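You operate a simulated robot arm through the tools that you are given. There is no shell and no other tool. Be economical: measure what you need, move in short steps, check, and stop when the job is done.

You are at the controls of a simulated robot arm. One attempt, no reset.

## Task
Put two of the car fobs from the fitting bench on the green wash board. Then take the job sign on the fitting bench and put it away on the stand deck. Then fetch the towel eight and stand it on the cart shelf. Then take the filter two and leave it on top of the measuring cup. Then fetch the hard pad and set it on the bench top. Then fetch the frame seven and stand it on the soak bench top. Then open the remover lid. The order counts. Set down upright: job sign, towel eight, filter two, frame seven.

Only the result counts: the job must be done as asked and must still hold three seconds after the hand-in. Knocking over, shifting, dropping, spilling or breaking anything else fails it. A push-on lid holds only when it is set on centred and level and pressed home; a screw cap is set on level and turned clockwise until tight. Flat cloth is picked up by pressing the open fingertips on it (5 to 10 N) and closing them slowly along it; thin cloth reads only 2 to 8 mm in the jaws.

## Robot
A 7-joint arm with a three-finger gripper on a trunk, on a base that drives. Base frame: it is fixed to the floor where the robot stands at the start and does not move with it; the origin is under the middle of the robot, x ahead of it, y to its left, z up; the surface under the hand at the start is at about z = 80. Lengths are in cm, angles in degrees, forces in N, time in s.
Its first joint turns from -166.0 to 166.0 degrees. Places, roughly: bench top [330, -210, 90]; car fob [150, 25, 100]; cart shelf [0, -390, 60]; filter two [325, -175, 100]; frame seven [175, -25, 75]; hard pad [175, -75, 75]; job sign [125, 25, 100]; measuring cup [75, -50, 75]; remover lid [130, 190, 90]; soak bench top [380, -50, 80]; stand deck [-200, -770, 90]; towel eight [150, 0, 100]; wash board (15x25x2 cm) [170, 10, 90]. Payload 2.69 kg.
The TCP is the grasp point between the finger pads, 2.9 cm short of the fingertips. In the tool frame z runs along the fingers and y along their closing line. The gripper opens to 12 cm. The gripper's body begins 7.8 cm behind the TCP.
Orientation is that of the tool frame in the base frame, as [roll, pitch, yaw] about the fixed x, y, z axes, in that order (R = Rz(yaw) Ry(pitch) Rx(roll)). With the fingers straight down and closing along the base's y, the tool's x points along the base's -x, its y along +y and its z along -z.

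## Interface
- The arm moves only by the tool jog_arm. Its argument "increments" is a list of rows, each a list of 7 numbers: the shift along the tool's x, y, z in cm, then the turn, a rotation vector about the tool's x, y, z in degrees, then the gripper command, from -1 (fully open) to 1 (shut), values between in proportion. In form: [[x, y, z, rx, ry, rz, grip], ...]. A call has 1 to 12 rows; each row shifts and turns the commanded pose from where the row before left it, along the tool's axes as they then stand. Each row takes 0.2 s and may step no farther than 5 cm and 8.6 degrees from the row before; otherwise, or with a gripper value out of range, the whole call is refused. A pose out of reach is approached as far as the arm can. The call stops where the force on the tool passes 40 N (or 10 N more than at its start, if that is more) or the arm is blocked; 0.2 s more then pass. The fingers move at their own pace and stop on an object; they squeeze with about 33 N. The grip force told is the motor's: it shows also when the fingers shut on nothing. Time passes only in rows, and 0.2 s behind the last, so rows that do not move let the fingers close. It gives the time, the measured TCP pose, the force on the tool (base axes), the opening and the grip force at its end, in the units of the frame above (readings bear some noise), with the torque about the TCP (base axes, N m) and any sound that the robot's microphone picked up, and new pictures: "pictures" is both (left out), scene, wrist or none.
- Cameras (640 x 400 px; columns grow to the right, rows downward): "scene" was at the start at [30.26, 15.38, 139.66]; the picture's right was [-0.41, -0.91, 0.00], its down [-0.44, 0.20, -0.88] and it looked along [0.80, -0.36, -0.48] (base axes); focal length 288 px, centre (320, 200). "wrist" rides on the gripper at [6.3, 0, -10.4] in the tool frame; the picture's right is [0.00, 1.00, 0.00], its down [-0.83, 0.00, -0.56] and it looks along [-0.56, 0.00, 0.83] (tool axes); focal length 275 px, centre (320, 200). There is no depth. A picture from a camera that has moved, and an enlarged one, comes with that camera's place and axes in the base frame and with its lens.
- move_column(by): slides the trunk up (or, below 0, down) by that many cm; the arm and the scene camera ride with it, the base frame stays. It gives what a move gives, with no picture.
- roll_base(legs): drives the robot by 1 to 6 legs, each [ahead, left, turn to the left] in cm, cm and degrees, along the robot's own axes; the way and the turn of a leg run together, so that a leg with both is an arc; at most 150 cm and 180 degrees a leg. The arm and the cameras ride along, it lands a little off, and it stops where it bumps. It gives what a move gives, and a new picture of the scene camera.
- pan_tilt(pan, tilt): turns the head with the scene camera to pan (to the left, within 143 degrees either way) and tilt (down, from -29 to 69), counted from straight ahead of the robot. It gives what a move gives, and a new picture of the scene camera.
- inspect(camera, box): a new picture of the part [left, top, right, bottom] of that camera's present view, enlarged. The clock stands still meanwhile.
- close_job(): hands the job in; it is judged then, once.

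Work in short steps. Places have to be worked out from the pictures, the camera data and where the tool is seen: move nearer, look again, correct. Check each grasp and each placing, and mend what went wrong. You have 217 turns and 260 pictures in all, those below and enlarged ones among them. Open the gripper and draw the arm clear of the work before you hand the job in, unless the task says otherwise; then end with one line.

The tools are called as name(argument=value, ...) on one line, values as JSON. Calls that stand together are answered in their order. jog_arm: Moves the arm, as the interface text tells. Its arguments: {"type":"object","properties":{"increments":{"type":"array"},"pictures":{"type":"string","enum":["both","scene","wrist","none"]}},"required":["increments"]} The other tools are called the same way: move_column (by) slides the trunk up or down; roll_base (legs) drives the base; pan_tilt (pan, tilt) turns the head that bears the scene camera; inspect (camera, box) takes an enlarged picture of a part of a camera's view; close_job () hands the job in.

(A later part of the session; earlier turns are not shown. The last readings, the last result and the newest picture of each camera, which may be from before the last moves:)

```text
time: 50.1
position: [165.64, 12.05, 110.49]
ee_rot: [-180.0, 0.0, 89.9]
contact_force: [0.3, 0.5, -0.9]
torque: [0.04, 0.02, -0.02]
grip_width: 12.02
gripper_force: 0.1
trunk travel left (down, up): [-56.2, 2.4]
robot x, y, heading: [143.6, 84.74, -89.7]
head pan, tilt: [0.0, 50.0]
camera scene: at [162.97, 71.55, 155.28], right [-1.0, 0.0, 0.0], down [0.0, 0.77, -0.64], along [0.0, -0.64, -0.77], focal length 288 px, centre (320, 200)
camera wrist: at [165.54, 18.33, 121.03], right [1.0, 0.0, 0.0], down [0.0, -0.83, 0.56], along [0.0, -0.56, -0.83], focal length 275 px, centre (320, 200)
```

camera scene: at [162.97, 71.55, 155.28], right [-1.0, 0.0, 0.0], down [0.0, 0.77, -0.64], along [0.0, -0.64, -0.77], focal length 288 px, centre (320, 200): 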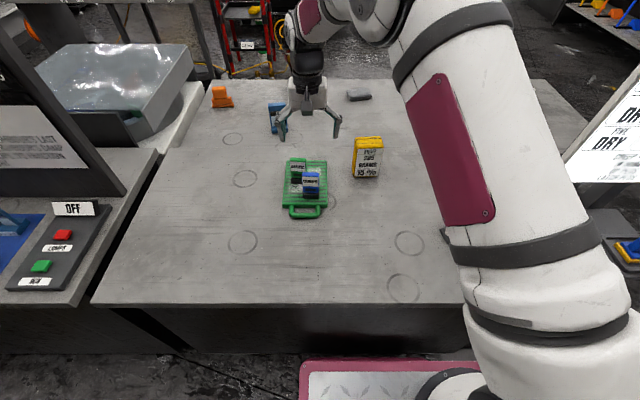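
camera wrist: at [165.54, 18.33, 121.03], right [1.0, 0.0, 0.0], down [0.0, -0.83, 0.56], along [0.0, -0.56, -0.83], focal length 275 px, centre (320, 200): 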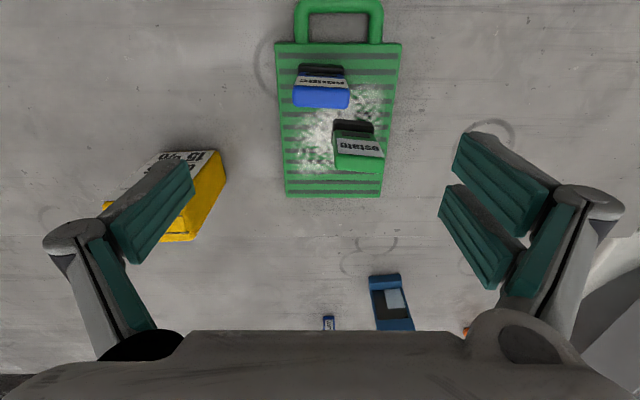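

Both fobs are on the board. Now move over the job sign, ≈(119,26.5).

jog_arm(increments=[[1.4, -4.6, 0, 0, 0, 0, -1], [1.4, -4.6, 0, 0, 0, 0, -1], [1.4, -4.6, 0, 0, 0, 0, -1], [1.4, -4.6, 0, 0, 0, 0, -1], [1.4, -4.6, 0, 0, 0, 0, -1], [1.4, -4.6, 0, 0, 0, 0, -1], [1.4, -4.6, 0, 0, 0, 0, -1], [1.4, -4.6, 0, 0, 0, 0, -1], [1.4, -4.6, 0, 0, 0, 0, -1], [1.4, -4.6, 0, 0, 0, 0, -1]], pictures="none")

jog_arm(increments=[[0, 0, 0, 0, 0, 8.2, -1], [0, 0, 0, 0, 0, 8.2, -1], [0, 0, 0, 0, 0, 8.2, -1], [0, 0, 0, 0, 0, 8.2, -1], [0, 0, 0, 0, 0, 8.2, -1], [0, 0, 0, 0, 0, 8.2, -1], [0, 0, 0, 0, 0, 8.2, -1], [0, 0, 0, 0, 0, 8.2, -1], [0, 0, 0, 0, 0, 8.2, -1], [0, 0, 0, 0, 0, 8.2, -1]])

```text
time: 52.3
position: [119.45, 26.02, 110.4]
ee_rot: [-180.0, 0.1, 90.1]
contact_force: [0.7, -0.8, -0.1]
torque: [0.03, 0.07, -0.01]
grip_width: 11.99
gripper_force: 0.1
trunk travel left (down, up): [-56.2, 2.4]
robot x, y, heading: [144.07, 84.71, -90.1]
head pan, tilt: [0.0, 50.0]
```

```text
time: 54.5
position: [119.73, 26.26, 110.43]
ee_rot: [179.9, 0.0, 7.8]
contact_force: [0.6, -0.7, -0.6]
torque: [0.0, -0.04, -0.03]
grip_width: 11.97
gripper_force: 0.1
trunk travel left (down, up): [-56.2, 2.4]
robot x, y, heading: [143.66, 84.58, -89.9]
head pan, tilt: [0.0, 50.0]
camera scene: at [162.94, 71.57, 155.28], right [-1.0, 0.0, 0.0], down [0.0, 0.77, -0.64], along [0.0, -0.64, -0.77], focal length 288 px, centre (320, 200)
camera wrist: at [125.86, 27.04, 120.87], right [0.14, -0.99, 0.0], down [-0.82, -0.12, 0.56], along [-0.55, -0.08, -0.83], focal length 275 px, centre (320, 200)
```

scene: 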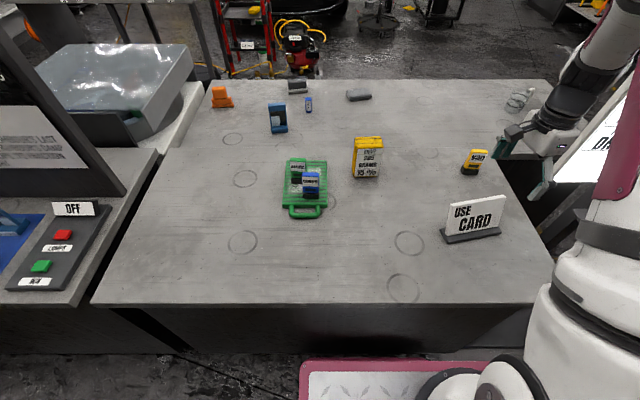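
wrist: 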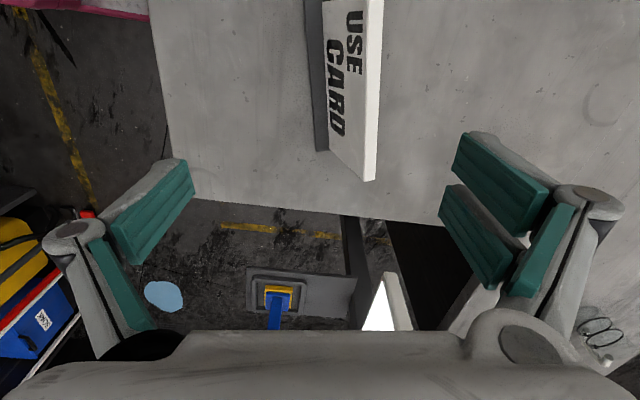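

Sign is aligned with the fingers' plane, but offset to −y. Enlarging the sign in both views to find thickness, lean.

inspect(camera="scene", box=[420, 170, 540, 260])

jog_arm(increments=[[2.5, 4, 0, 0, 0, 0, -1], [2.5, 0, 0, 0, 0, 0, -1]], pictures="wrist")

```text
4.44 times, centred on (480, 215) of scene
camera zoom: at [162.94, 71.57, 155.28], right [-1.0, 0.0, 0.0], down [0.0, 0.77, -0.64], along [0.0, -0.64, -0.77], focal length 1282 px, centre (-391, 133)
```

zoom: 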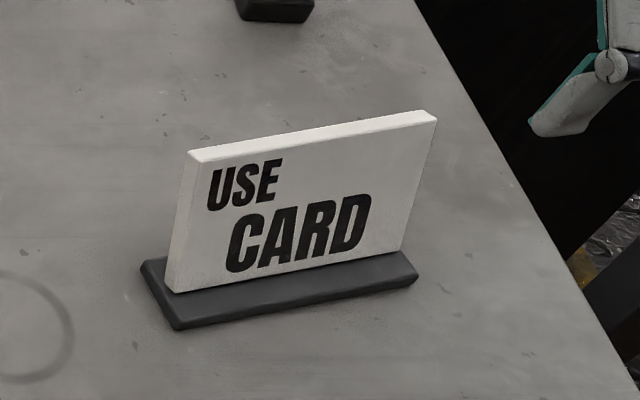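

```text
time: 55.1
position: [125.11, 23.01, 110.36]
ee_rot: [179.9, 0.0, 7.8]
contact_force: [-0.9, -0.6, -0.4]
torque: [-0.02, -0.05, 0.0]
grip_width: 11.99
gripper_force: 0.0
trunk travel left (down, up): [-56.2, 2.4]
robot x, y, heading: [143.8, 84.69, -90.1]
head pan, tilt: [0.0, 50.0]
camera wrist: at [131.36, 23.83, 120.93], right [0.14, -0.99, 0.0], down [-0.82, -0.12, 0.56], along [-0.55, -0.08, -0.83], focal length 275 px, centre (320, 200)
```

wrist: 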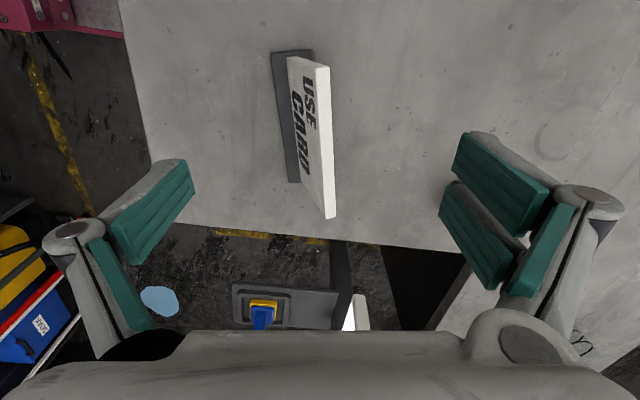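

Sign panel: yaw ≈11°, leaning back ≈16° with top at z≈96, centre ≈(120.5,22.5). I match yaw and lean, and line up behind the approach axis.

jog_arm(increments=[[0, 0, 0, 0, 0, -3.2, -1], [-2.35, 1.63, 2.2, 0, 0, 0, -1], [-2.35, 1.63, 2.2, 0, 0, 0, -1], [0, 0, 0, 8, 0, 0, -1], [0, 0, 0, 8, 0, 0, -1]])

```text
time: 56.3
position: [121.06, 18.83, 106.06]
ee_rot: [-163.9, 0.1, 11.2]
contact_force: [0.1, 0.4, 0.4]
torque: [-0.06, -0.02, 0.0]
grip_width: 11.98
gripper_force: 0.0
trunk travel left (down, up): [-56.2, 2.4]
robot x, y, heading: [143.91, 84.84, -90.0]
head pan, tilt: [0.0, 50.0]
camera scene: at [162.93, 71.58, 155.28], right [-1.0, 0.0, 0.0], down [0.0, 0.77, -0.64], along [0.0, -0.64, -0.77], focal length 288 px, centre (320, 200)
camera wrist: at [127.8, 17.16, 116.06], right [0.19, -0.94, -0.28], down [-0.78, -0.32, 0.53], along [-0.59, 0.12, -0.8], focal length 275 px, centre (320, 200)
```

scene: 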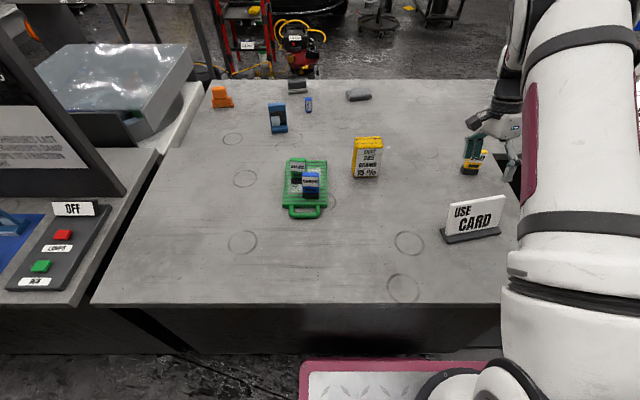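
wrist: 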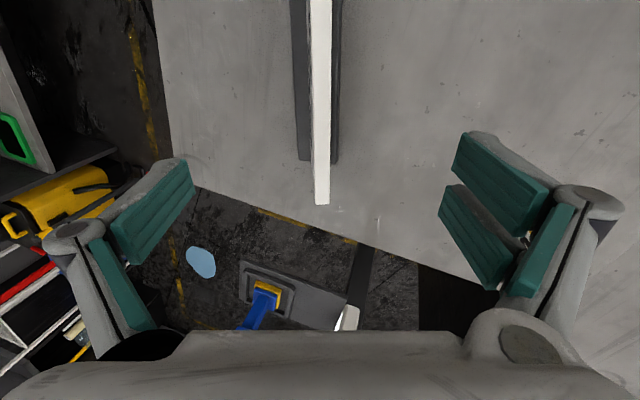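

Perfectly edge-on. Advance 13.7 cm along the fingers and close.

jog_arm(increments=[[0, 0, 4.5, 0, 0, 0, -1], [0, 0, 4.5, 0, 0, 0, -1], [0, 0, 3, 0, 0, 0, -1], [0, 0, 1.7, 0, 0, 0, -1], [0, 0, 0, 0, 0, 0, -1]])

```text
time: 57.5
position: [120.35, 22.46, 92.64]
ee_rot: [-164.1, 0.1, 11.3]
contact_force: [-0.3, 0.6, 0.6]
torque: [0.01, -0.01, -0.02]
grip_width: 12.02
gripper_force: 0.0
trunk travel left (down, up): [-56.2, 2.4]
robot x, y, heading: [144.19, 84.7, -90.3]
head pan, tilt: [0.0, 50.0]
camera scene: at [162.94, 71.56, 155.28], right [-1.0, 0.0, 0.0], down [0.0, 0.77, -0.64], along [0.0, -0.64, -0.77], focal length 288 px, centre (320, 200)
camera wrist: at [127.02, 20.78, 102.77], right [0.19, -0.94, -0.28], down [-0.79, -0.32, 0.53], along [-0.59, 0.11, -0.8], focal length 275 px, centre (320, 200)
```

scene: 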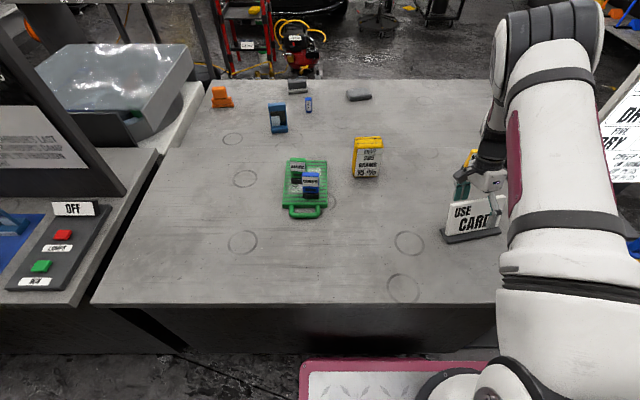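
wrist: 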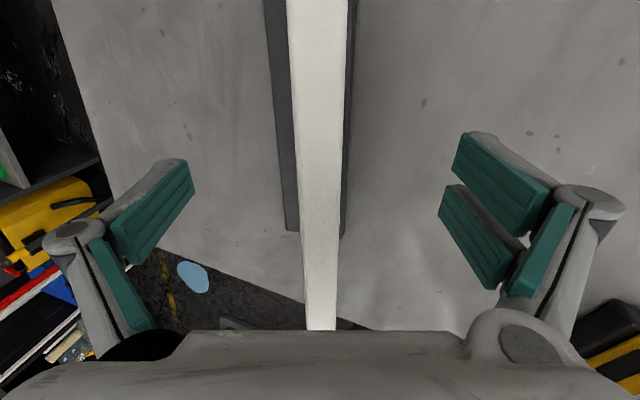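

Straddling well. Close and check for slip, then lift.

jog_arm(increments=[[0, 0, 0, 0, 0, 0, 1], [0, 0, 0, 0, 0, 0, 1], [0, 0, 0, 0, 0, 0, 1], [0, 0, 0, 0, 0, 0, 1]], pictures="wrist")

```text
time: 58.5
position: [120.27, 22.28, 92.83]
ee_rot: [-164.0, 0.0, 11.1]
contact_force: [0.2, 3.1, 15.8]
torque: [0.91, -0.04, -0.03]
grip_width: 1.37
gripper_force: 33.5
trunk travel left (down, up): [-56.2, 2.4]
robot x, y, heading: [144.22, 84.69, -90.1]
head pan, tilt: [0.0, 50.0]
camera wrist: at [126.99, 20.81, 102.9], right [0.19, -0.94, -0.28], down [-0.78, -0.32, 0.53], along [-0.59, 0.11, -0.8], focal length 275 px, centre (320, 200)
```

wrist: 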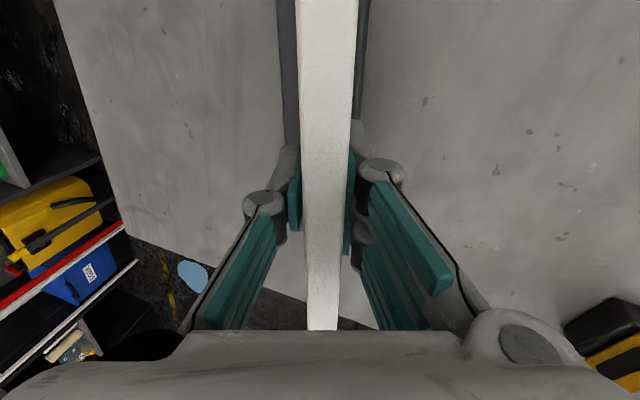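

Gripped (1.37 cm). Lift straight up 16 cm.

jog_arm(increments=[[0, -0.28, -0.96, 0, 0, 0, 1], [0, -1.1, -3.85, 0, 0, 0, 1], [0, -1.1, -3.85, 0, 0, 0, 1], [0, -1.1, -3.85, 0, 0, 0, 1], [0, -1.1, -3.85, 0, 0, 0, 1]])

```text
time: 59.7
position: [120.53, 22.55, 109.9]
ee_rot: [-164.0, -0.1, 11.2]
contact_force: [-0.7, 0.3, -1.5]
torque: [-0.03, -0.01, -0.05]
grip_width: 1.36
gripper_force: 33.3
trunk travel left (down, up): [-56.2, 2.4]
robot x, y, heading: [143.5, 84.91, -90.0]
head pan, tilt: [0.0, 50.0]
camera scene: at [162.93, 71.54, 155.28], right [-1.0, 0.0, 0.0], down [0.0, 0.77, -0.64], along [0.0, -0.64, -0.77], focal length 288 px, centre (320, 200)
camera wrist: at [127.15, 20.92, 119.98], right [0.19, -0.94, -0.28], down [-0.79, -0.32, 0.53], along [-0.59, 0.11, -0.8], focal length 275 px, centre (320, 200)
```

scene: 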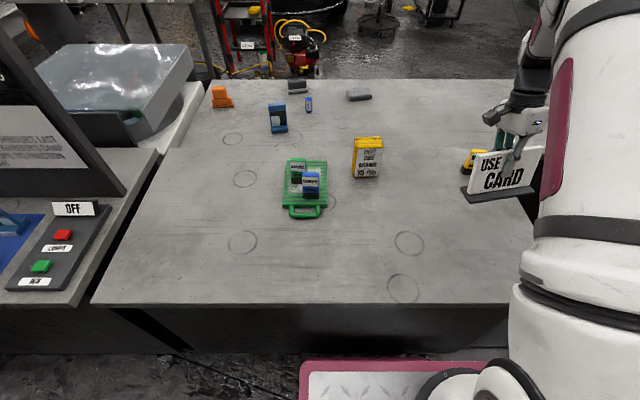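
wrist: 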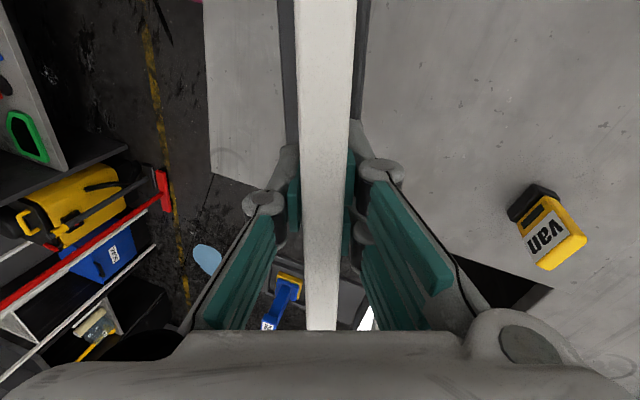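

Sign held. Turn right to face −x (hand over the aisle), go back along the aisle and out to open floor.

roll_base(legs=[[0, 0, -90], [145, 0, 0], [60, 130, 0]])

pan_tilt(pan=85, tilt=15)

```text
time: 77.4
position: [-122.48, -23.57, 109.9]
ee_rot: [-163.9, 0.0, -79.4]
contact_force: [0.5, 0.1, -1.4]
torque: [-0.06, 0.02, 0.0]
grip_width: 1.37
gripper_force: 33.2
trunk travel left (down, up): [-56.2, 2.4]
robot x, y, heading: [-60.75, -47.75, 179.3]
head pan, tilt: [0.0, 50.0]
camera scene: at [-73.97, -66.41, 155.28], right [0.01, 1.0, 0.0], down [0.77, -0.01, -0.64], along [-0.64, 0.01, -0.77], focal length 288 px, centre (320, 200)
```

scene: 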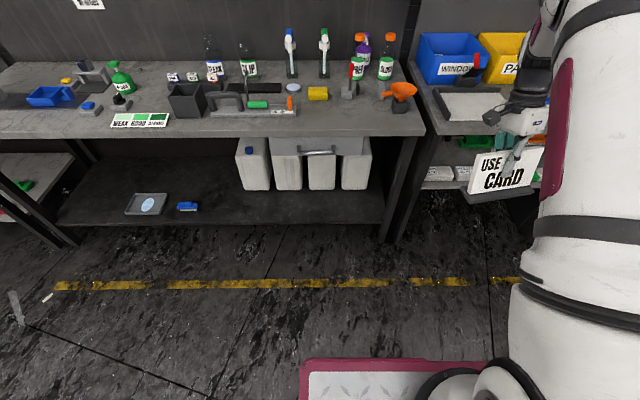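

```text
time: 79.0
position: [-122.4, -23.48, 109.9]
ee_rot: [-164.0, 0.0, -79.3]
contact_force: [-1.0, -0.6, -1.2]
torque: [0.04, 0.01, 0.03]
grip_width: 1.34
gripper_force: 32.8
trunk travel left (down, up): [-56.2, 2.4]
robot x, y, heading: [-60.66, -47.49, 179.3]
head pan, tilt: [85.0, 15.0]
camera scene: at [-67.19, -75.79, 160.65], right [-1.0, 0.1, 0.0], down [0.03, 0.26, -0.97], along [-0.1, -0.96, -0.26], focal length 288 px, centre (320, 200)
```

scene: 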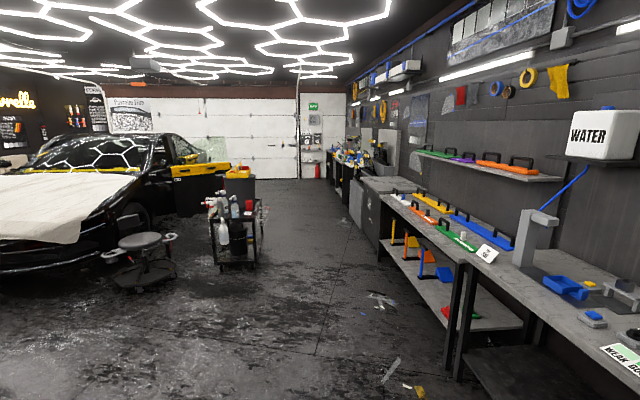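

The way along −y is open (cart at x≈−6, wall benches beyond x≈−150). Turn to face −y and drive ahead along x≈−85.

roll_base(legs=[[0, 0, 90], [150, -12, 0], [150, -12, 0], [150, 0, 0]])

pan_tilt(pan=-25, tilt=20)

```text
refused: leg 2 is longer than a leg can be; nothing moved
```

```text
time: 80.9
position: [-122.5, -23.46, 109.91]
ee_rot: [-164.0, -0.1, -79.3]
contact_force: [-0.3, -0.2, -0.4]
torque: [-0.03, 0.01, -0.01]
grip_width: 1.35
gripper_force: 32.8
trunk travel left (down, up): [-56.2, 2.4]
robot x, y, heading: [-60.3, -47.88, 179.3]
head pan, tilt: [-25.0, 20.0]
camera scene: at [-74.67, -62.47, 159.84], right [0.43, 0.9, 0.0], down [0.31, -0.15, -0.94], along [-0.85, 0.41, -0.34], focal length 288 px, centre (320, 200)
```

scene: 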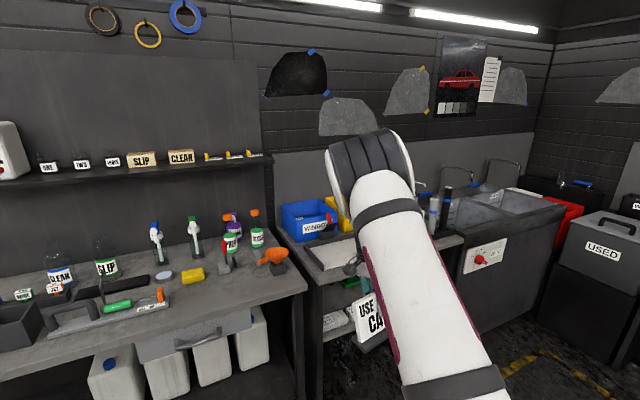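

Same with shorter legs.

roll_base(legs=[[0, 0, 90], [148, -12, 0], [148, -12, 0], [148, 0, 0]])

pan_tilt(pan=-25, tilt=20)

```text
time: 105.8
position: [-122.03, -550.63, 109.89]
ee_rot: [-164.0, 0.0, 9.9]
contact_force: [-0.9, 0.6, -1.4]
torque: [0.0, -0.02, -0.02]
grip_width: 1.34
gripper_force: 32.9
trunk travel left (down, up): [-56.2, 2.4]
robot x, y, heading: [-97.04, -488.59, -91.3]
head pan, tilt: [-25.0, 20.0]
camera scene: at [-82.38, -503.16, 159.84], right [-0.9, 0.44, 0.0], down [0.15, 0.31, -0.94], along [-0.42, -0.84, -0.34], focal length 288 px, centre (320, 200)
```

scene: 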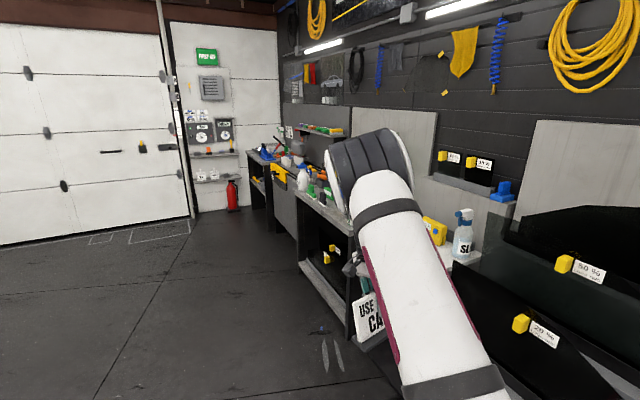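

```text
time: 106.4
position: [-121.93, -550.57, 109.75]
ee_rot: [-164.0, 0.1, 10.0]
contact_force: [-0.3, 1.2, -0.7]
torque: [-0.04, 0.02, 0.0]
grip_width: 1.32
gripper_force: 33.1
trunk travel left (down, up): [-56.2, 2.4]
robot x, y, heading: [-97.27, -489.04, -91.3]
head pan, tilt: [-25.0, 20.0]
camera scene: at [-82.38, -503.17, 159.84], right [-0.9, 0.44, 0.0], down [0.15, 0.31, -0.94], along [-0.42, -0.84, -0.34], focal length 288 px, centre (320, 200)
```

scene: 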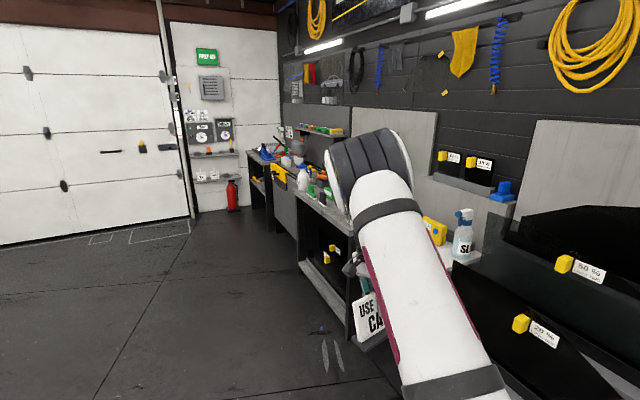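

Stand deck is further along this right-hand bench row. Drive to y≈−750 keeping x≈−88, then turn to face the benches.

roll_base(legs=[[130, 8, 0], [130, 8, 0], [0, 0, -89]])

pan_tilt(pan=0, tilt=35)

```text
time: 122.7
position: [-146.76, -721.34, 109.84]
ee_rot: [-164.0, 0.0, -78.2]
contact_force: [-0.1, 0.0, -2.3]
torque: [0.01, -0.02, -0.03]
grip_width: 1.39
gripper_force: 33.1
trunk travel left (down, up): [-56.2, 2.4]
robot x, y, heading: [-84.52, -744.27, -179.2]
head pan, tilt: [-25.0, 20.0]
camera scene: at [-98.19, -759.43, 159.84], right [0.41, 0.91, 0.0], down [0.31, -0.14, -0.94], along [-0.86, 0.39, -0.34], focal length 288 px, centre (320, 200)
```

scene: 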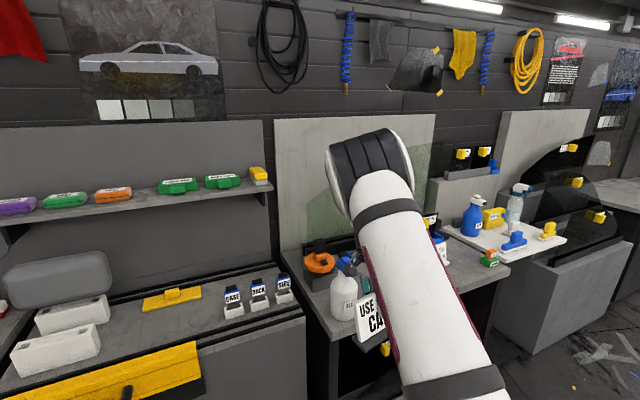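

```text
time: 123.5
position: [-146.76, -721.42, 109.85]
ee_rot: [-164.0, 0.0, -78.1]
contact_force: [0.0, -0.2, -0.8]
torque: [-0.02, -0.01, -0.04]
grip_width: 1.35
gripper_force: 32.8
trunk travel left (down, up): [-56.2, 2.4]
robot x, y, heading: [-84.33, -744.06, -179.4]
head pan, tilt: [0.0, 35.0]
camera scene: at [-98.52, -763.36, 157.46], right [-0.01, 1.0, 0.0], down [0.57, 0.01, -0.82], along [-0.82, -0.01, -0.57], focal length 288 px, centre (320, 200)
```

scene: 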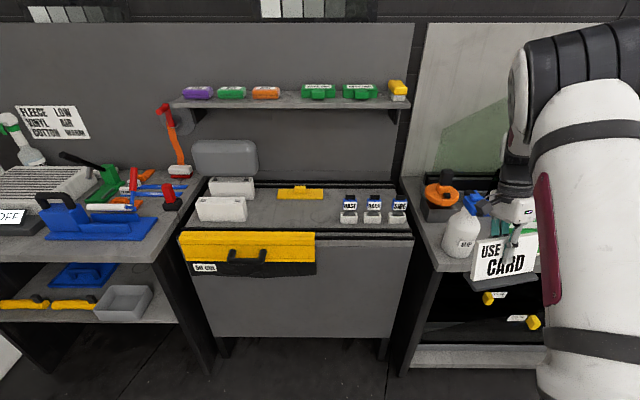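

The rough stand-deck point projects to (307,194): the grey cabinet top in the middle. Enlarge it.

inspect(camera="scene", box=[170, 130, 430, 300])

inspect(camera="scene", box=[400, 150, 580, 290])

```text
2.35 times, centred on (300, 215) of scene
camera zoom: at [-98.52, -763.36, 157.46], right [-0.01, 1.0, 0.0], down [0.57, 0.01, -0.82], along [-0.82, -0.01, -0.57], focal length 679 px, centre (367, 165)
```

zoom: 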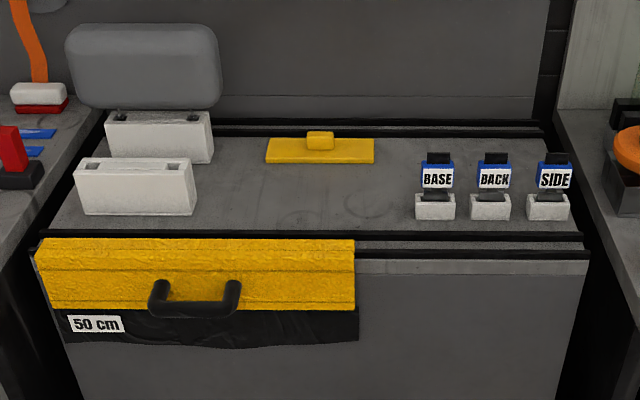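

```text
2.86 times, centred on (490, 220) of scene
camera zoom: at [-98.52, -763.36, 157.46], right [-0.01, 1.0, 0.0], down [0.57, 0.01, -0.82], along [-0.82, -0.01, -0.57], focal length 824 px, centre (-166, 143)
```

zoom: 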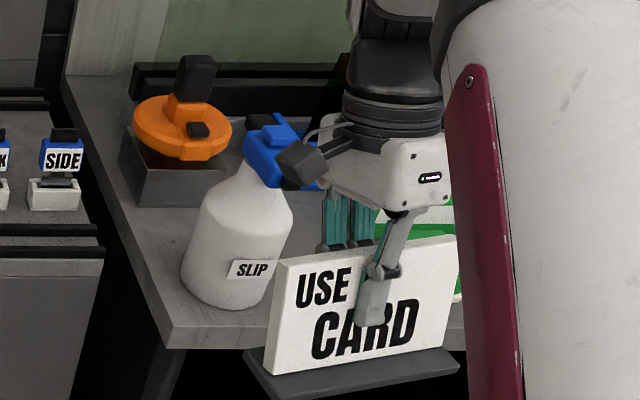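

Free deck area ≈ x −196…−178, y −791…−757. Strafe left first, so the hand clears the spray bottle.

roll_base(legs=[[0, 40, 0]])

jog_arm(increments=[[0, 0, 0, 0, 0, 6, 1], [0, 0, 0, 0, 0, 6, 1], [4.5, 0, 0, 0, 0, 0, 1], [4.5, 0, 0, 0, 0, 0, 1], [3, 0, 0, 0, 0, 0, 1]])

```text
time: 126.0
position: [-146.35, -760.75, 109.82]
ee_rot: [-163.9, -0.1, -78.3]
contact_force: [1.1, -0.4, -1.6]
torque: [0.0, 0.03, -0.02]
grip_width: 1.34
gripper_force: 32.7
trunk travel left (down, up): [-56.2, 2.4]
robot x, y, heading: [-84.16, -783.85, -179.6]
head pan, tilt: [0.0, 35.0]
camera scene: at [-98.26, -802.86, 157.45], right [-0.01, 1.0, 0.0], down [0.57, 0.0, -0.82], along [-0.82, -0.01, -0.57], focal length 288 px, centre (320, 200)
```

scene: 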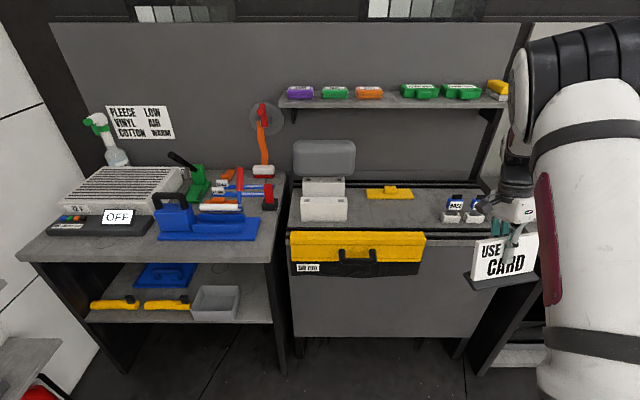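

```text
time: 127.2
position: [-146.21, -772.87, 109.21]
ee_rot: [-164.2, 3.3, -90.2]
contact_force: [-0.2, 1.7, -1.3]
torque: [-0.09, 0.01, -0.04]
grip_width: 1.34
gripper_force: 32.8
trunk travel left (down, up): [-56.2, 2.4]
robot x, y, heading: [-84.14, -783.96, -179.5]
head pan, tilt: [0.0, 35.0]
camera scene: at [-98.27, -802.81, 157.46], right [-0.01, 1.0, 0.0], down [0.57, 0.0, -0.82], along [-0.82, -0.01, -0.57], focal length 288 px, centre (320, 200)
camera wrist: at [-149.07, -779.76, 118.86], right [-0.96, 0.01, -0.27], down [-0.15, 0.8, 0.58], along [0.22, 0.6, -0.77], focal length 275 px, centre (320, 200)
```

scene: 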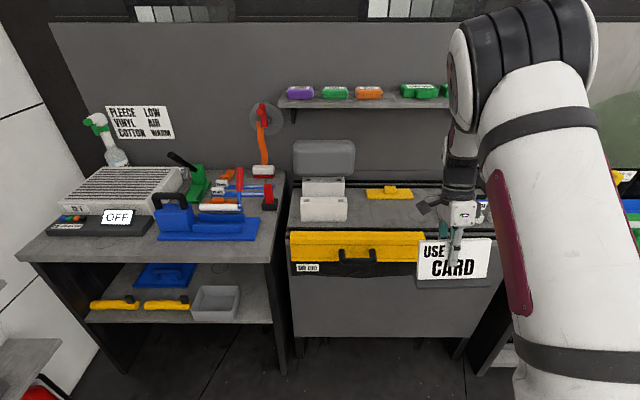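
wrist: 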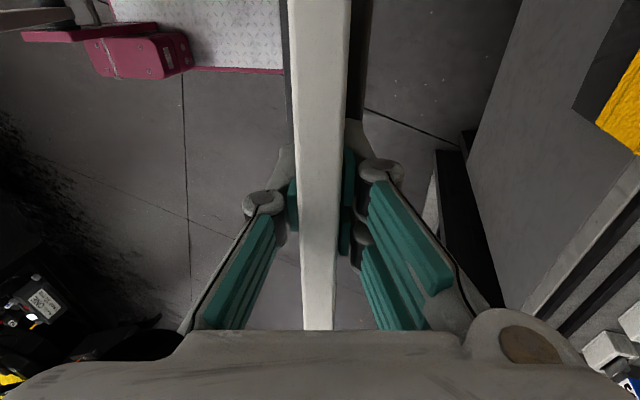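

Correct the small pitch from turning about the tilted axis, then drive 28 cm ahead.

jog_arm(increments=[[0, -0.3, -1, 0, 3.3, 0, 1]], pictures="none")

roll_base(legs=[[28, 0, 0]])

pan_tilt(pan=20, tilt=50)

```text
time: 127.6
position: [-146.22, -773.02, 110.25]
ee_rot: [-164.4, 0.1, -90.7]
contact_force: [0.0, -0.6, -1.1]
torque: [0.03, 0.02, 0.03]
grip_width: 1.32
gripper_force: 33.1
trunk travel left (down, up): [-56.2, 2.4]
robot x, y, heading: [-83.99, -783.72, -179.5]
head pan, tilt: [0.0, 35.0]
```

```text
time: 129.6
position: [-173.83, -773.16, 110.24]
ee_rot: [-164.4, 0.1, -90.7]
contact_force: [0.8, -0.9, -0.6]
torque: [-0.02, 0.03, 0.03]
grip_width: 1.33
gripper_force: 32.7
trunk travel left (down, up): [-56.2, 2.4]
robot x, y, heading: [-111.67, -783.91, -179.7]
head pan, tilt: [0.0, 35.0]
camera scene: at [-125.9, -803.1, 157.46], right [-0.01, 1.0, 0.0], down [0.57, 0.0, -0.82], along [-0.82, -0.01, -0.57], focal length 288 px, centre (320, 200)
```

scene: 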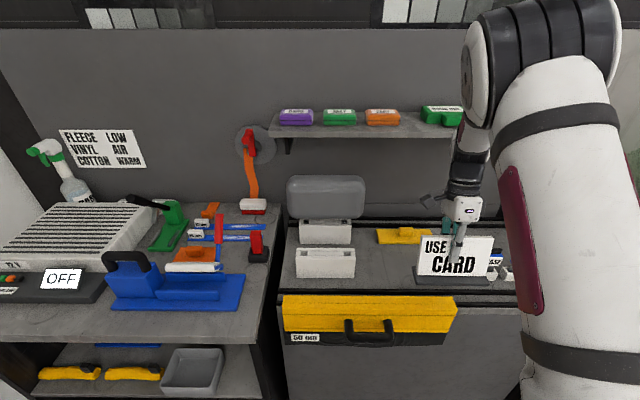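

```text
time: 130.4
position: [-173.9, -773.28, 110.07]
ee_rot: [-164.4, 0.1, -90.8]
contact_force: [0.4, 0.3, -1.0]
torque: [-0.02, -0.01, 0.0]
grip_width: 1.35
gripper_force: 33.1
trunk travel left (down, up): [-56.2, 2.4]
robot x, y, heading: [-111.88, -784.39, -179.5]
head pan, tilt: [20.0, 50.0]
camera scene: at [-124.33, -805.72, 155.29], right [-0.35, 0.94, 0.0], down [0.72, 0.27, -0.64], along [-0.6, -0.22, -0.77], focal length 288 px, centre (320, 200)
```

scene: 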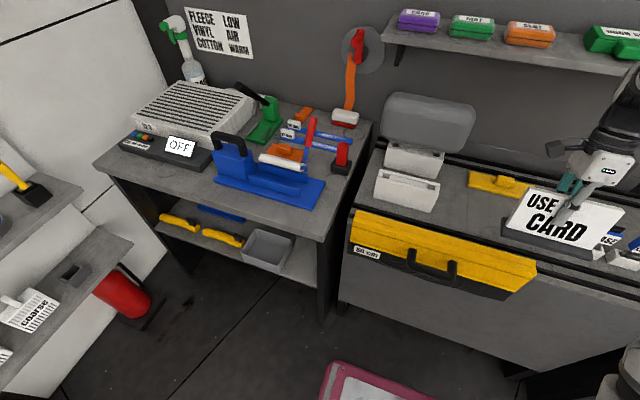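

Deck height triangulates to ≈85–86. Move the sign 20 cm further in over the free spot.

jog_arm(increments=[[0.4, 4.7, -1.35, 0, 0, 0, 1], [0.4, 4.7, -1.35, 0, 0, 0, 1], [0.4, 4.7, -1.35, 0, 0, 0, 1], [0.4, 4.7, -1.35, 0, 0, 0, 1], [0, 0.5, -0.1, 0, 0, 0, 1]])

move_column(by=-9)

inspect(camera="scene", box=[340, 80, 640, 280])

```text
time: 131.6
position: [-191.47, -774.82, 110.48]
ee_rot: [-164.3, 0.1, -90.9]
contact_force: [1.0, -0.9, -0.3]
torque: [0.09, 0.06, 0.02]
grip_width: 1.35
gripper_force: 33.1
out of reach, approached as far as the arm can: row 4, 5
trunk travel left (down, up): [-56.2, 2.4]
robot x, y, heading: [-111.63, -783.91, -179.4]
head pan, tilt: [20.0, 50.0]
camera scene: at [-124.33, -805.75, 155.27], right [-0.35, 0.94, 0.0], down [0.72, 0.27, -0.64], along [-0.6, -0.22, -0.77], focal length 288 px, centre (320, 200)
camera wrist: at [-194.32, -781.1, 120.66], right [-0.96, 0.01, -0.27], down [-0.14, 0.83, 0.54], along [0.23, 0.55, -0.8], focal length 275 px, centre (320, 200)
```

scene: 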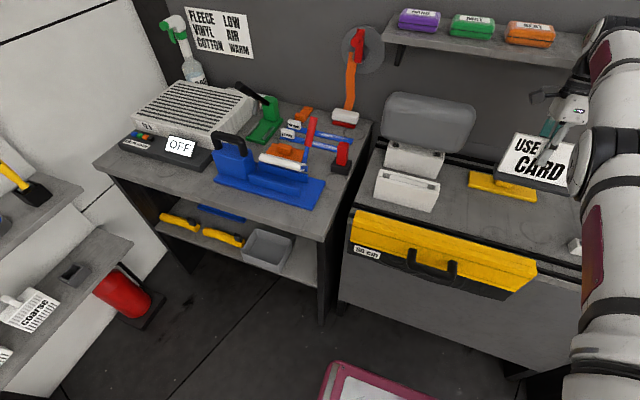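
wrist: 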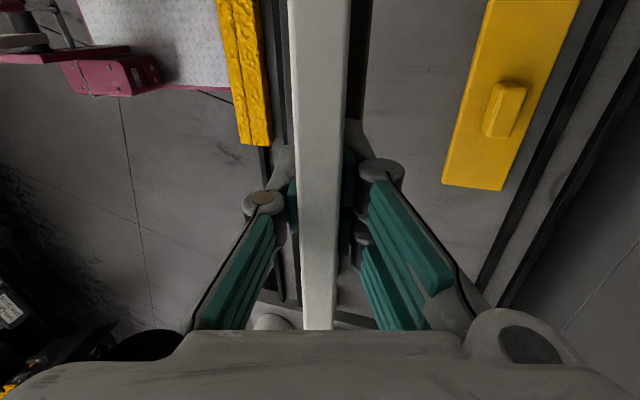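

```text
time: 132.8
position: [-197.16, -774.64, 106.02]
ee_rot: [-168.5, 0.5, -90.5]
contact_force: [-0.2, 0.9, -1.1]
torque: [0.01, -0.04, 0.03]
grip_width: 1.35
gripper_force: 33.1
trunk travel left (down, up): [-47.2, 11.4]
robot x, y, heading: [-111.08, -783.79, -179.6]
head pan, tilt: [20.0, 50.0]
```

```text
2.00 times, centred on (490, 180) of scene
camera zoom: at [-127.77, -805.48, 147.87], right [-0.35, 0.94, 0.01], down [0.69, 0.27, -0.67], along [-0.63, -0.22, -0.74], focal length 577 px, centre (-20, 240)
```

zoom: 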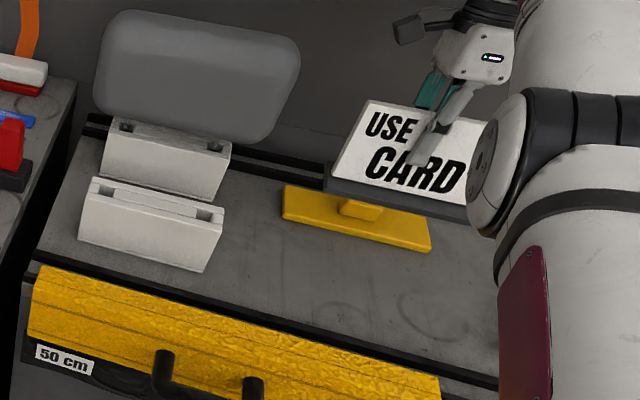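

The pose is still settling after the column move; check the state with a still row.

jog_arm(increments=[[0, 0, 0, 0, 0, 0, 1], [0, 0, 0, 0, 0, 0, 1]])

```text
time: 133.2
position: [-198.05, -774.32, 105.76]
ee_rot: [-171.0, 1.3, -90.4]
contact_force: [0.1, 0.5, 0.0]
torque: [0.0, 0.03, -0.05]
grip_width: 1.36
gripper_force: 33.0
trunk travel left (down, up): [-47.2, 11.4]
robot x, y, heading: [-109.84, -783.74, -180.0]
head pan, tilt: [20.0, 50.0]
stopped in row 1: the arm was blocked; the commanded pose is now the measured one
camera scene: at [-127.82, -805.29, 147.57], right [-0.34, 0.94, 0.01], down [0.7, 0.26, -0.67], along [-0.63, -0.22, -0.75], focal length 288 px, centre (320, 200)
camera wrist: at [-199.78, -780.89, 115.88], right [-0.99, 0.01, -0.16], down [-0.09, 0.82, 0.57], along [0.13, 0.57, -0.81], focal length 275 px, centre (320, 200)
```

scene: 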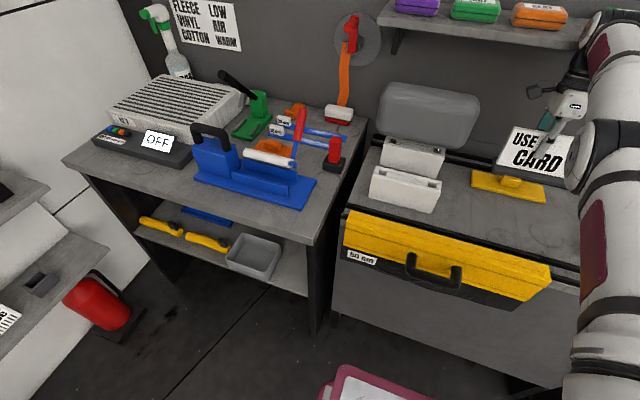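
wrist: 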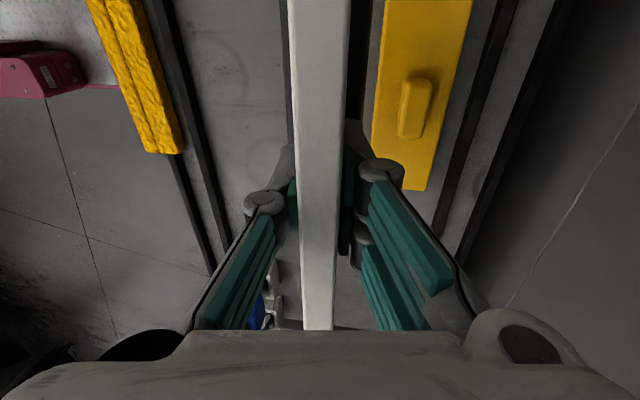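

The robot seems to lean on something (arm blocked, camera tilted). Raise the column back at once.

move_column(by=9)

pan_tilt(pan=-10, tilt=50)

```text
time: 134.4
position: [-191.77, -774.5, 110.54]
ee_rot: [-166.8, 0.7, -90.3]
contact_force: [-0.6, -0.4, -1.0]
torque: [-0.01, -0.01, -0.02]
grip_width: 1.36
gripper_force: 32.9
trunk travel left (down, up): [-56.2, 2.4]
robot x, y, heading: [-111.1, -783.41, -179.7]
head pan, tilt: [20.0, 50.0]
```

```text
time: 135.4
position: [-191.83, -774.42, 110.59]
ee_rot: [-166.8, 0.8, -90.3]
contact_force: [-0.6, 0.2, -0.8]
torque: [-0.05, 0.04, 0.0]
grip_width: 1.34
gripper_force: 33.3
trunk travel left (down, up): [-56.2, 2.4]
robot x, y, heading: [-110.97, -783.31, -179.9]
head pan, tilt: [-10.0, 50.0]
camera scene: at [-124.15, -801.28, 155.28], right [0.17, 0.99, 0.0], down [0.76, -0.13, -0.64], along [-0.63, 0.11, -0.77], focal length 288 px, centre (320, 200)
```

scene: 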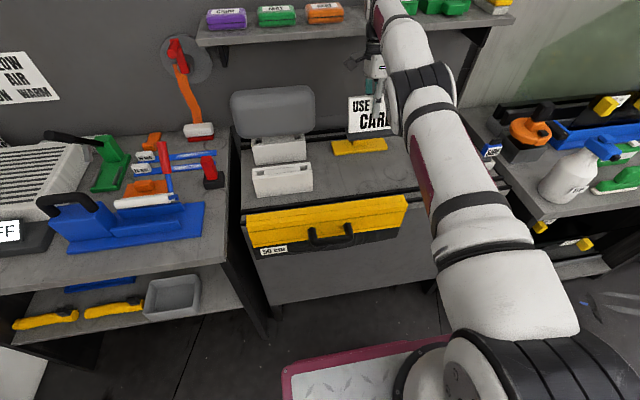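

Robot is level again. Enlarge the area around the arm, deck blocks, and the shelf to see what was touched.

inspect(camera="scene", box=[320, 0, 560, 250])

inspect(camera="wrist", box=[0, 0, 640, 400])

```text
1.60 times, centred on (440, 125) of scene
camera zoom: at [-124.15, -801.28, 155.28], right [0.17, 0.99, 0.0], down [0.76, -0.13, -0.64], along [-0.63, 0.11, -0.77], focal length 461 px, centre (128, 320)
```

zoom: 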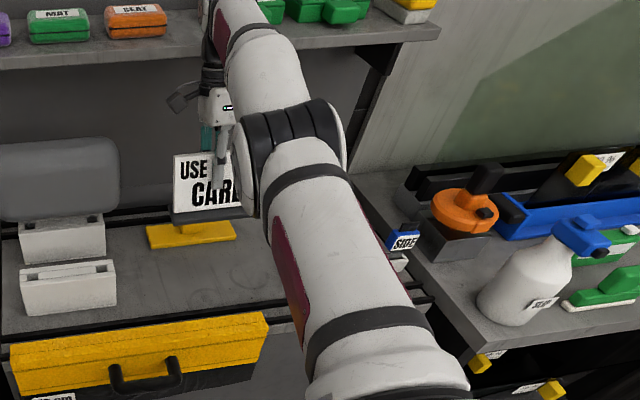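

```text
1.00 times, centred on (320, 200) of wrist (not enlarged: the box is as wide or as high as the picture)
camera zoom: at [-194.21, -780.85, 120.75], right [-0.97, 0.0, -0.23], down [-0.13, 0.83, 0.55], along [0.19, 0.56, -0.8], focal length 275 px, centre (320, 200)
```

zoom: 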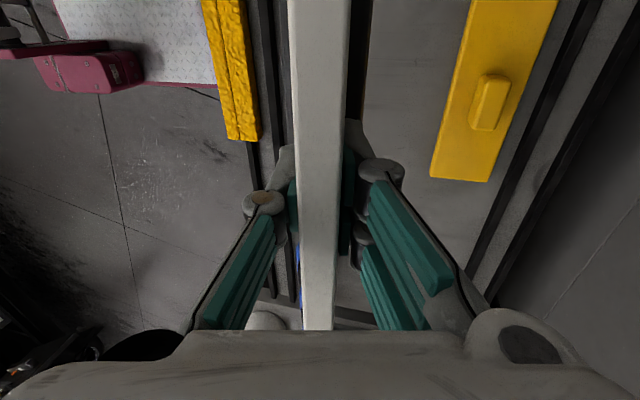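

The wrist most likely met the shelf edge (x≈−201, z≈127); nothing seems displaced. I'll keep clear: level the tilt, come 2 cm back, and descend by the arm.

jog_arm(increments=[[0, -1.92, 0.55, 2.8, 0.8, 0, 1], [0, 0.83, 2.9, 0, 0, 0, 1], [0, 0.83, 2.9, 0, 0, 0, 1], [0, 0.83, 2.9, 0, 0, 0, 1], [0, 0.55, 1.93, 0, 0, 0, 1]])

```text
time: 136.6
position: [-190.79, -774.28, 99.67]
ee_rot: [-164.0, -0.2, -90.5]
contact_force: [0.2, 0.5, -0.5]
torque: [0.0, 0.03, 0.02]
grip_width: 1.34
gripper_force: 32.9
out of reach, approached as far as the arm can: row 1, 3
trunk travel left (down, up): [-56.2, 2.4]
robot x, y, heading: [-110.86, -783.67, -179.6]
head pan, tilt: [-10.0, 50.0]
camera scene: at [-124.15, -801.28, 155.28], right [0.17, 0.99, 0.0], down [0.75, -0.13, -0.64], along [-0.63, 0.11, -0.77], focal length 288 px, centre (320, 200)
camera wrist: at [-193.64, -780.53, 109.73], right [-0.96, 0.0, -0.28], down [-0.15, 0.83, 0.53], along [0.23, 0.55, -0.8], focal length 275 px, centre (320, 200)
```

scene: 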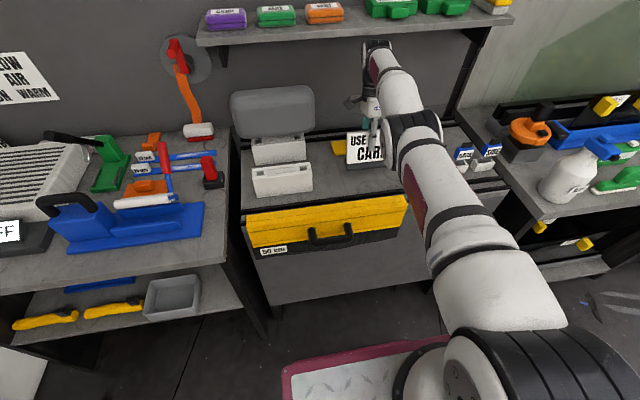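
wrist: 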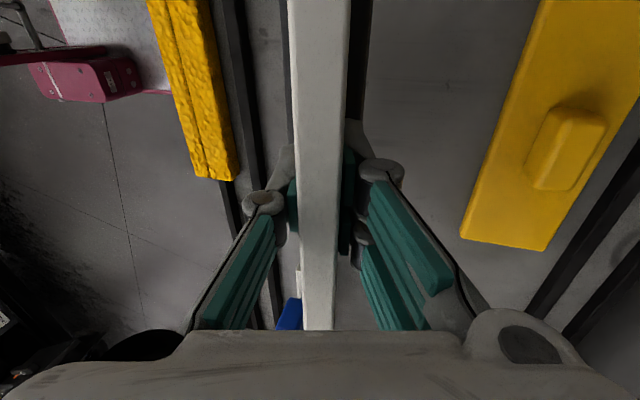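

Arm is stretched and its elbow low over the blocks. Better: raise, retract 18 cm, and drive the base 18 cm closer.

jog_arm(increments=[[0, -1.1, -3.85, 0, 0, 0, 1], [0, -1.1, -3.85, 0, 0, 0, 1], [0, -4.6, 1.3, 0, 0, 0, 1], [0, -4.6, 1.3, 0, 0, 0, 1], [0, -4.6, 1.3, 0, 0, 0, 1], [0, -4.6, 1.3, 0, 0, 0, 1]], pictures="none")

roll_base(legs=[[18, 0, 0]])

```text
time: 138.0
position: [-190.47, -773.56, 107.95]
ee_rot: [-163.8, -0.1, -90.5]
contact_force: [0.0, 0.5, -1.2]
torque: [0.02, 0.03, 0.01]
grip_width: 1.38
gripper_force: 32.8
out of reach, approached as far as the arm can: row 3, 4, 5, 6
trunk travel left (down, up): [-56.2, 2.4]
robot x, y, heading: [-111.16, -783.45, -180.0]
head pan, tilt: [-10.0, 50.0]
```

```text
time: 139.1
position: [-195.16, -773.69, 108.34]
ee_rot: [-161.4, -0.5, -90.8]
contact_force: [0.0, 1.2, -0.6]
torque: [-0.01, 0.02, 0.0]
grip_width: 1.36
gripper_force: 33.3
trunk travel left (down, up): [-56.2, 2.4]
robot x, y, heading: [-117.96, -783.86, -180.0]
head pan, tilt: [-10.0, 50.0]
stopped in leg 1: the robot was blocked; the commanded pose is now the measured one
camera scene: at [-129.67, -801.44, 155.4], right [0.17, 0.98, 0.0], down [0.75, -0.13, -0.65], along [-0.64, 0.11, -0.76], focal length 288 px, centre (320, 200)
```

scene: 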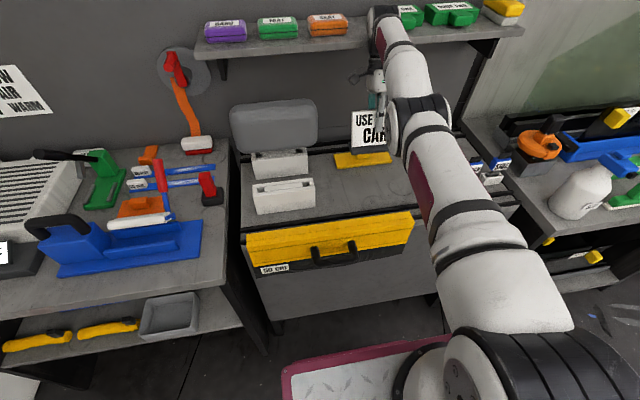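

The retraction didn't execute and the hand met the shelf again. Back off 25 cm at once.

roll_base(legs=[[-25, 0, 0]])

inspect(camera="scene", box=[180, 0, 580, 220])

```text
time: 140.9
position: [-171.14, -773.1, 107.12]
ee_rot: [-161.0, -0.4, -91.1]
contact_force: [0.2, -0.2, -0.8]
torque: [0.03, 0.01, 0.03]
grip_width: 1.35
gripper_force: 33.1
trunk travel left (down, up): [-56.2, 2.4]
robot x, y, heading: [-93.0, -783.71, 179.7]
head pan, tilt: [-10.0, 50.0]
camera scene: at [-106.19, -801.17, 155.27], right [0.18, 0.98, 0.0], down [0.75, -0.14, -0.64], along [-0.63, 0.11, -0.77], focal length 288 px, centre (320, 200)
```

scene: 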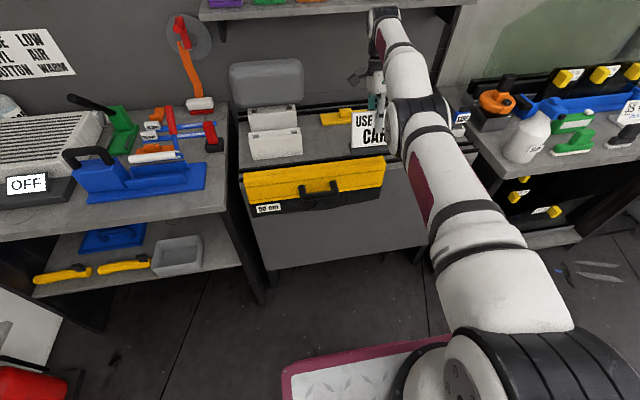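

```text
1.60 times, centred on (380, 110) of scene
camera zoom: at [-106.19, -801.17, 155.27], right [0.18, 0.98, 0.0], down [0.75, -0.14, -0.64], along [-0.63, 0.11, -0.77], focal length 461 px, centre (224, 344)
```

zoom: 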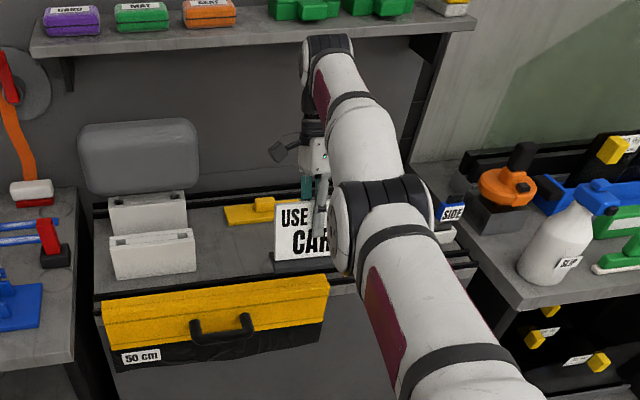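

Shelf items look undisturbed. The sign's lean pushes the wrist toward the shelf; I'll turn the sign 180° so the tool leans toward the robot instead. Back off 15 more and start turning about the vertical.

roll_base(legs=[[-15, 0, 0]])

jog_arm(increments=[[0, 0, 0, -3, 0, 0, 1], [0, 0, 0, 0, -2.34, -8.17, 1], [0, 0, 0, 0, -2.34, -8.17, 1], [0, 0, 0, 0, -2.34, -8.17, 1]], pictures="none")

```text
time: 142.3
position: [-156.18, -772.94, 107.18]
ee_rot: [-161.1, -0.4, -91.3]
contact_force: [0.6, -0.3, -0.8]
torque: [-0.02, 0.02, -0.01]
grip_width: 1.36
gripper_force: 33.4
trunk travel left (down, up): [-56.2, 2.4]
robot x, y, heading: [-78.0, -783.6, 179.6]
head pan, tilt: [-10.0, 50.0]
camera scene: at [-91.22, -801.23, 155.27], right [0.18, 0.98, 0.0], down [0.75, -0.14, -0.64], along [-0.63, 0.12, -0.77], focal length 288 px, centre (320, 200)
```

scene: 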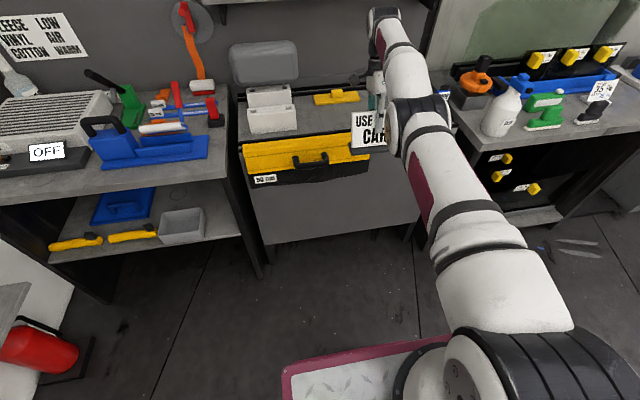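

```text
time: 143.3
position: [-158.08, -772.63, 107.26]
ee_rot: [-164.1, -0.5, -65.7]
contact_force: [0.1, -0.3, -0.5]
torque: [-0.04, 0.01, 0.01]
grip_width: 1.34
gripper_force: 32.9
out of reach, approached as far as the arm can: row 1, 3, 4
trunk travel left (down, up): [-56.2, 2.4]
robot x, y, heading: [-77.47, -783.65, 179.9]
head pan, tilt: [-10.0, 50.0]
```

Rotation works but the arm is at its limit; pull the hand 12 cm in first, then continue turning.

jog_arm(increments=[[1.64, -3.5, 1.0, 0, 0, 0, 1], [1.64, -3.5, 1.0, 0, 0, 0, 1], [1.64, -3.5, 1.0, 0, 0, 0, 1], [0, 0, 0, 0, -2.34, -8.17, 1], [0, 0, 0, 0, -2.34, -8.17, 1], [0, 0, 0, 0, -2.34, -8.17, 1], [0, 0, 0, 0, -2.34, -8.17, 1], [0, 0, 0, 0, -2.34, -8.17, 1], [0, 0, 0, 0, -2.34, -8.17, 1]], pictures="none")

```text
time: 145.3
position: [-162.62, -772.01, 107.54]
ee_rot: [-164.5, -0.1, -14.7]
contact_force: [-0.2, 0.7, -1.4]
torque: [0.01, 0.01, 0.0]
grip_width: 1.37
gripper_force: 33.2
out of reach, approached as far as the arm can: row 1, 2, 3, 4, 5, 6, 7, 8, 9
trunk travel left (down, up): [-56.2, 2.4]
robot x, y, heading: [-77.49, -784.06, 179.8]
head pan, tilt: [-10.0, 50.0]
```

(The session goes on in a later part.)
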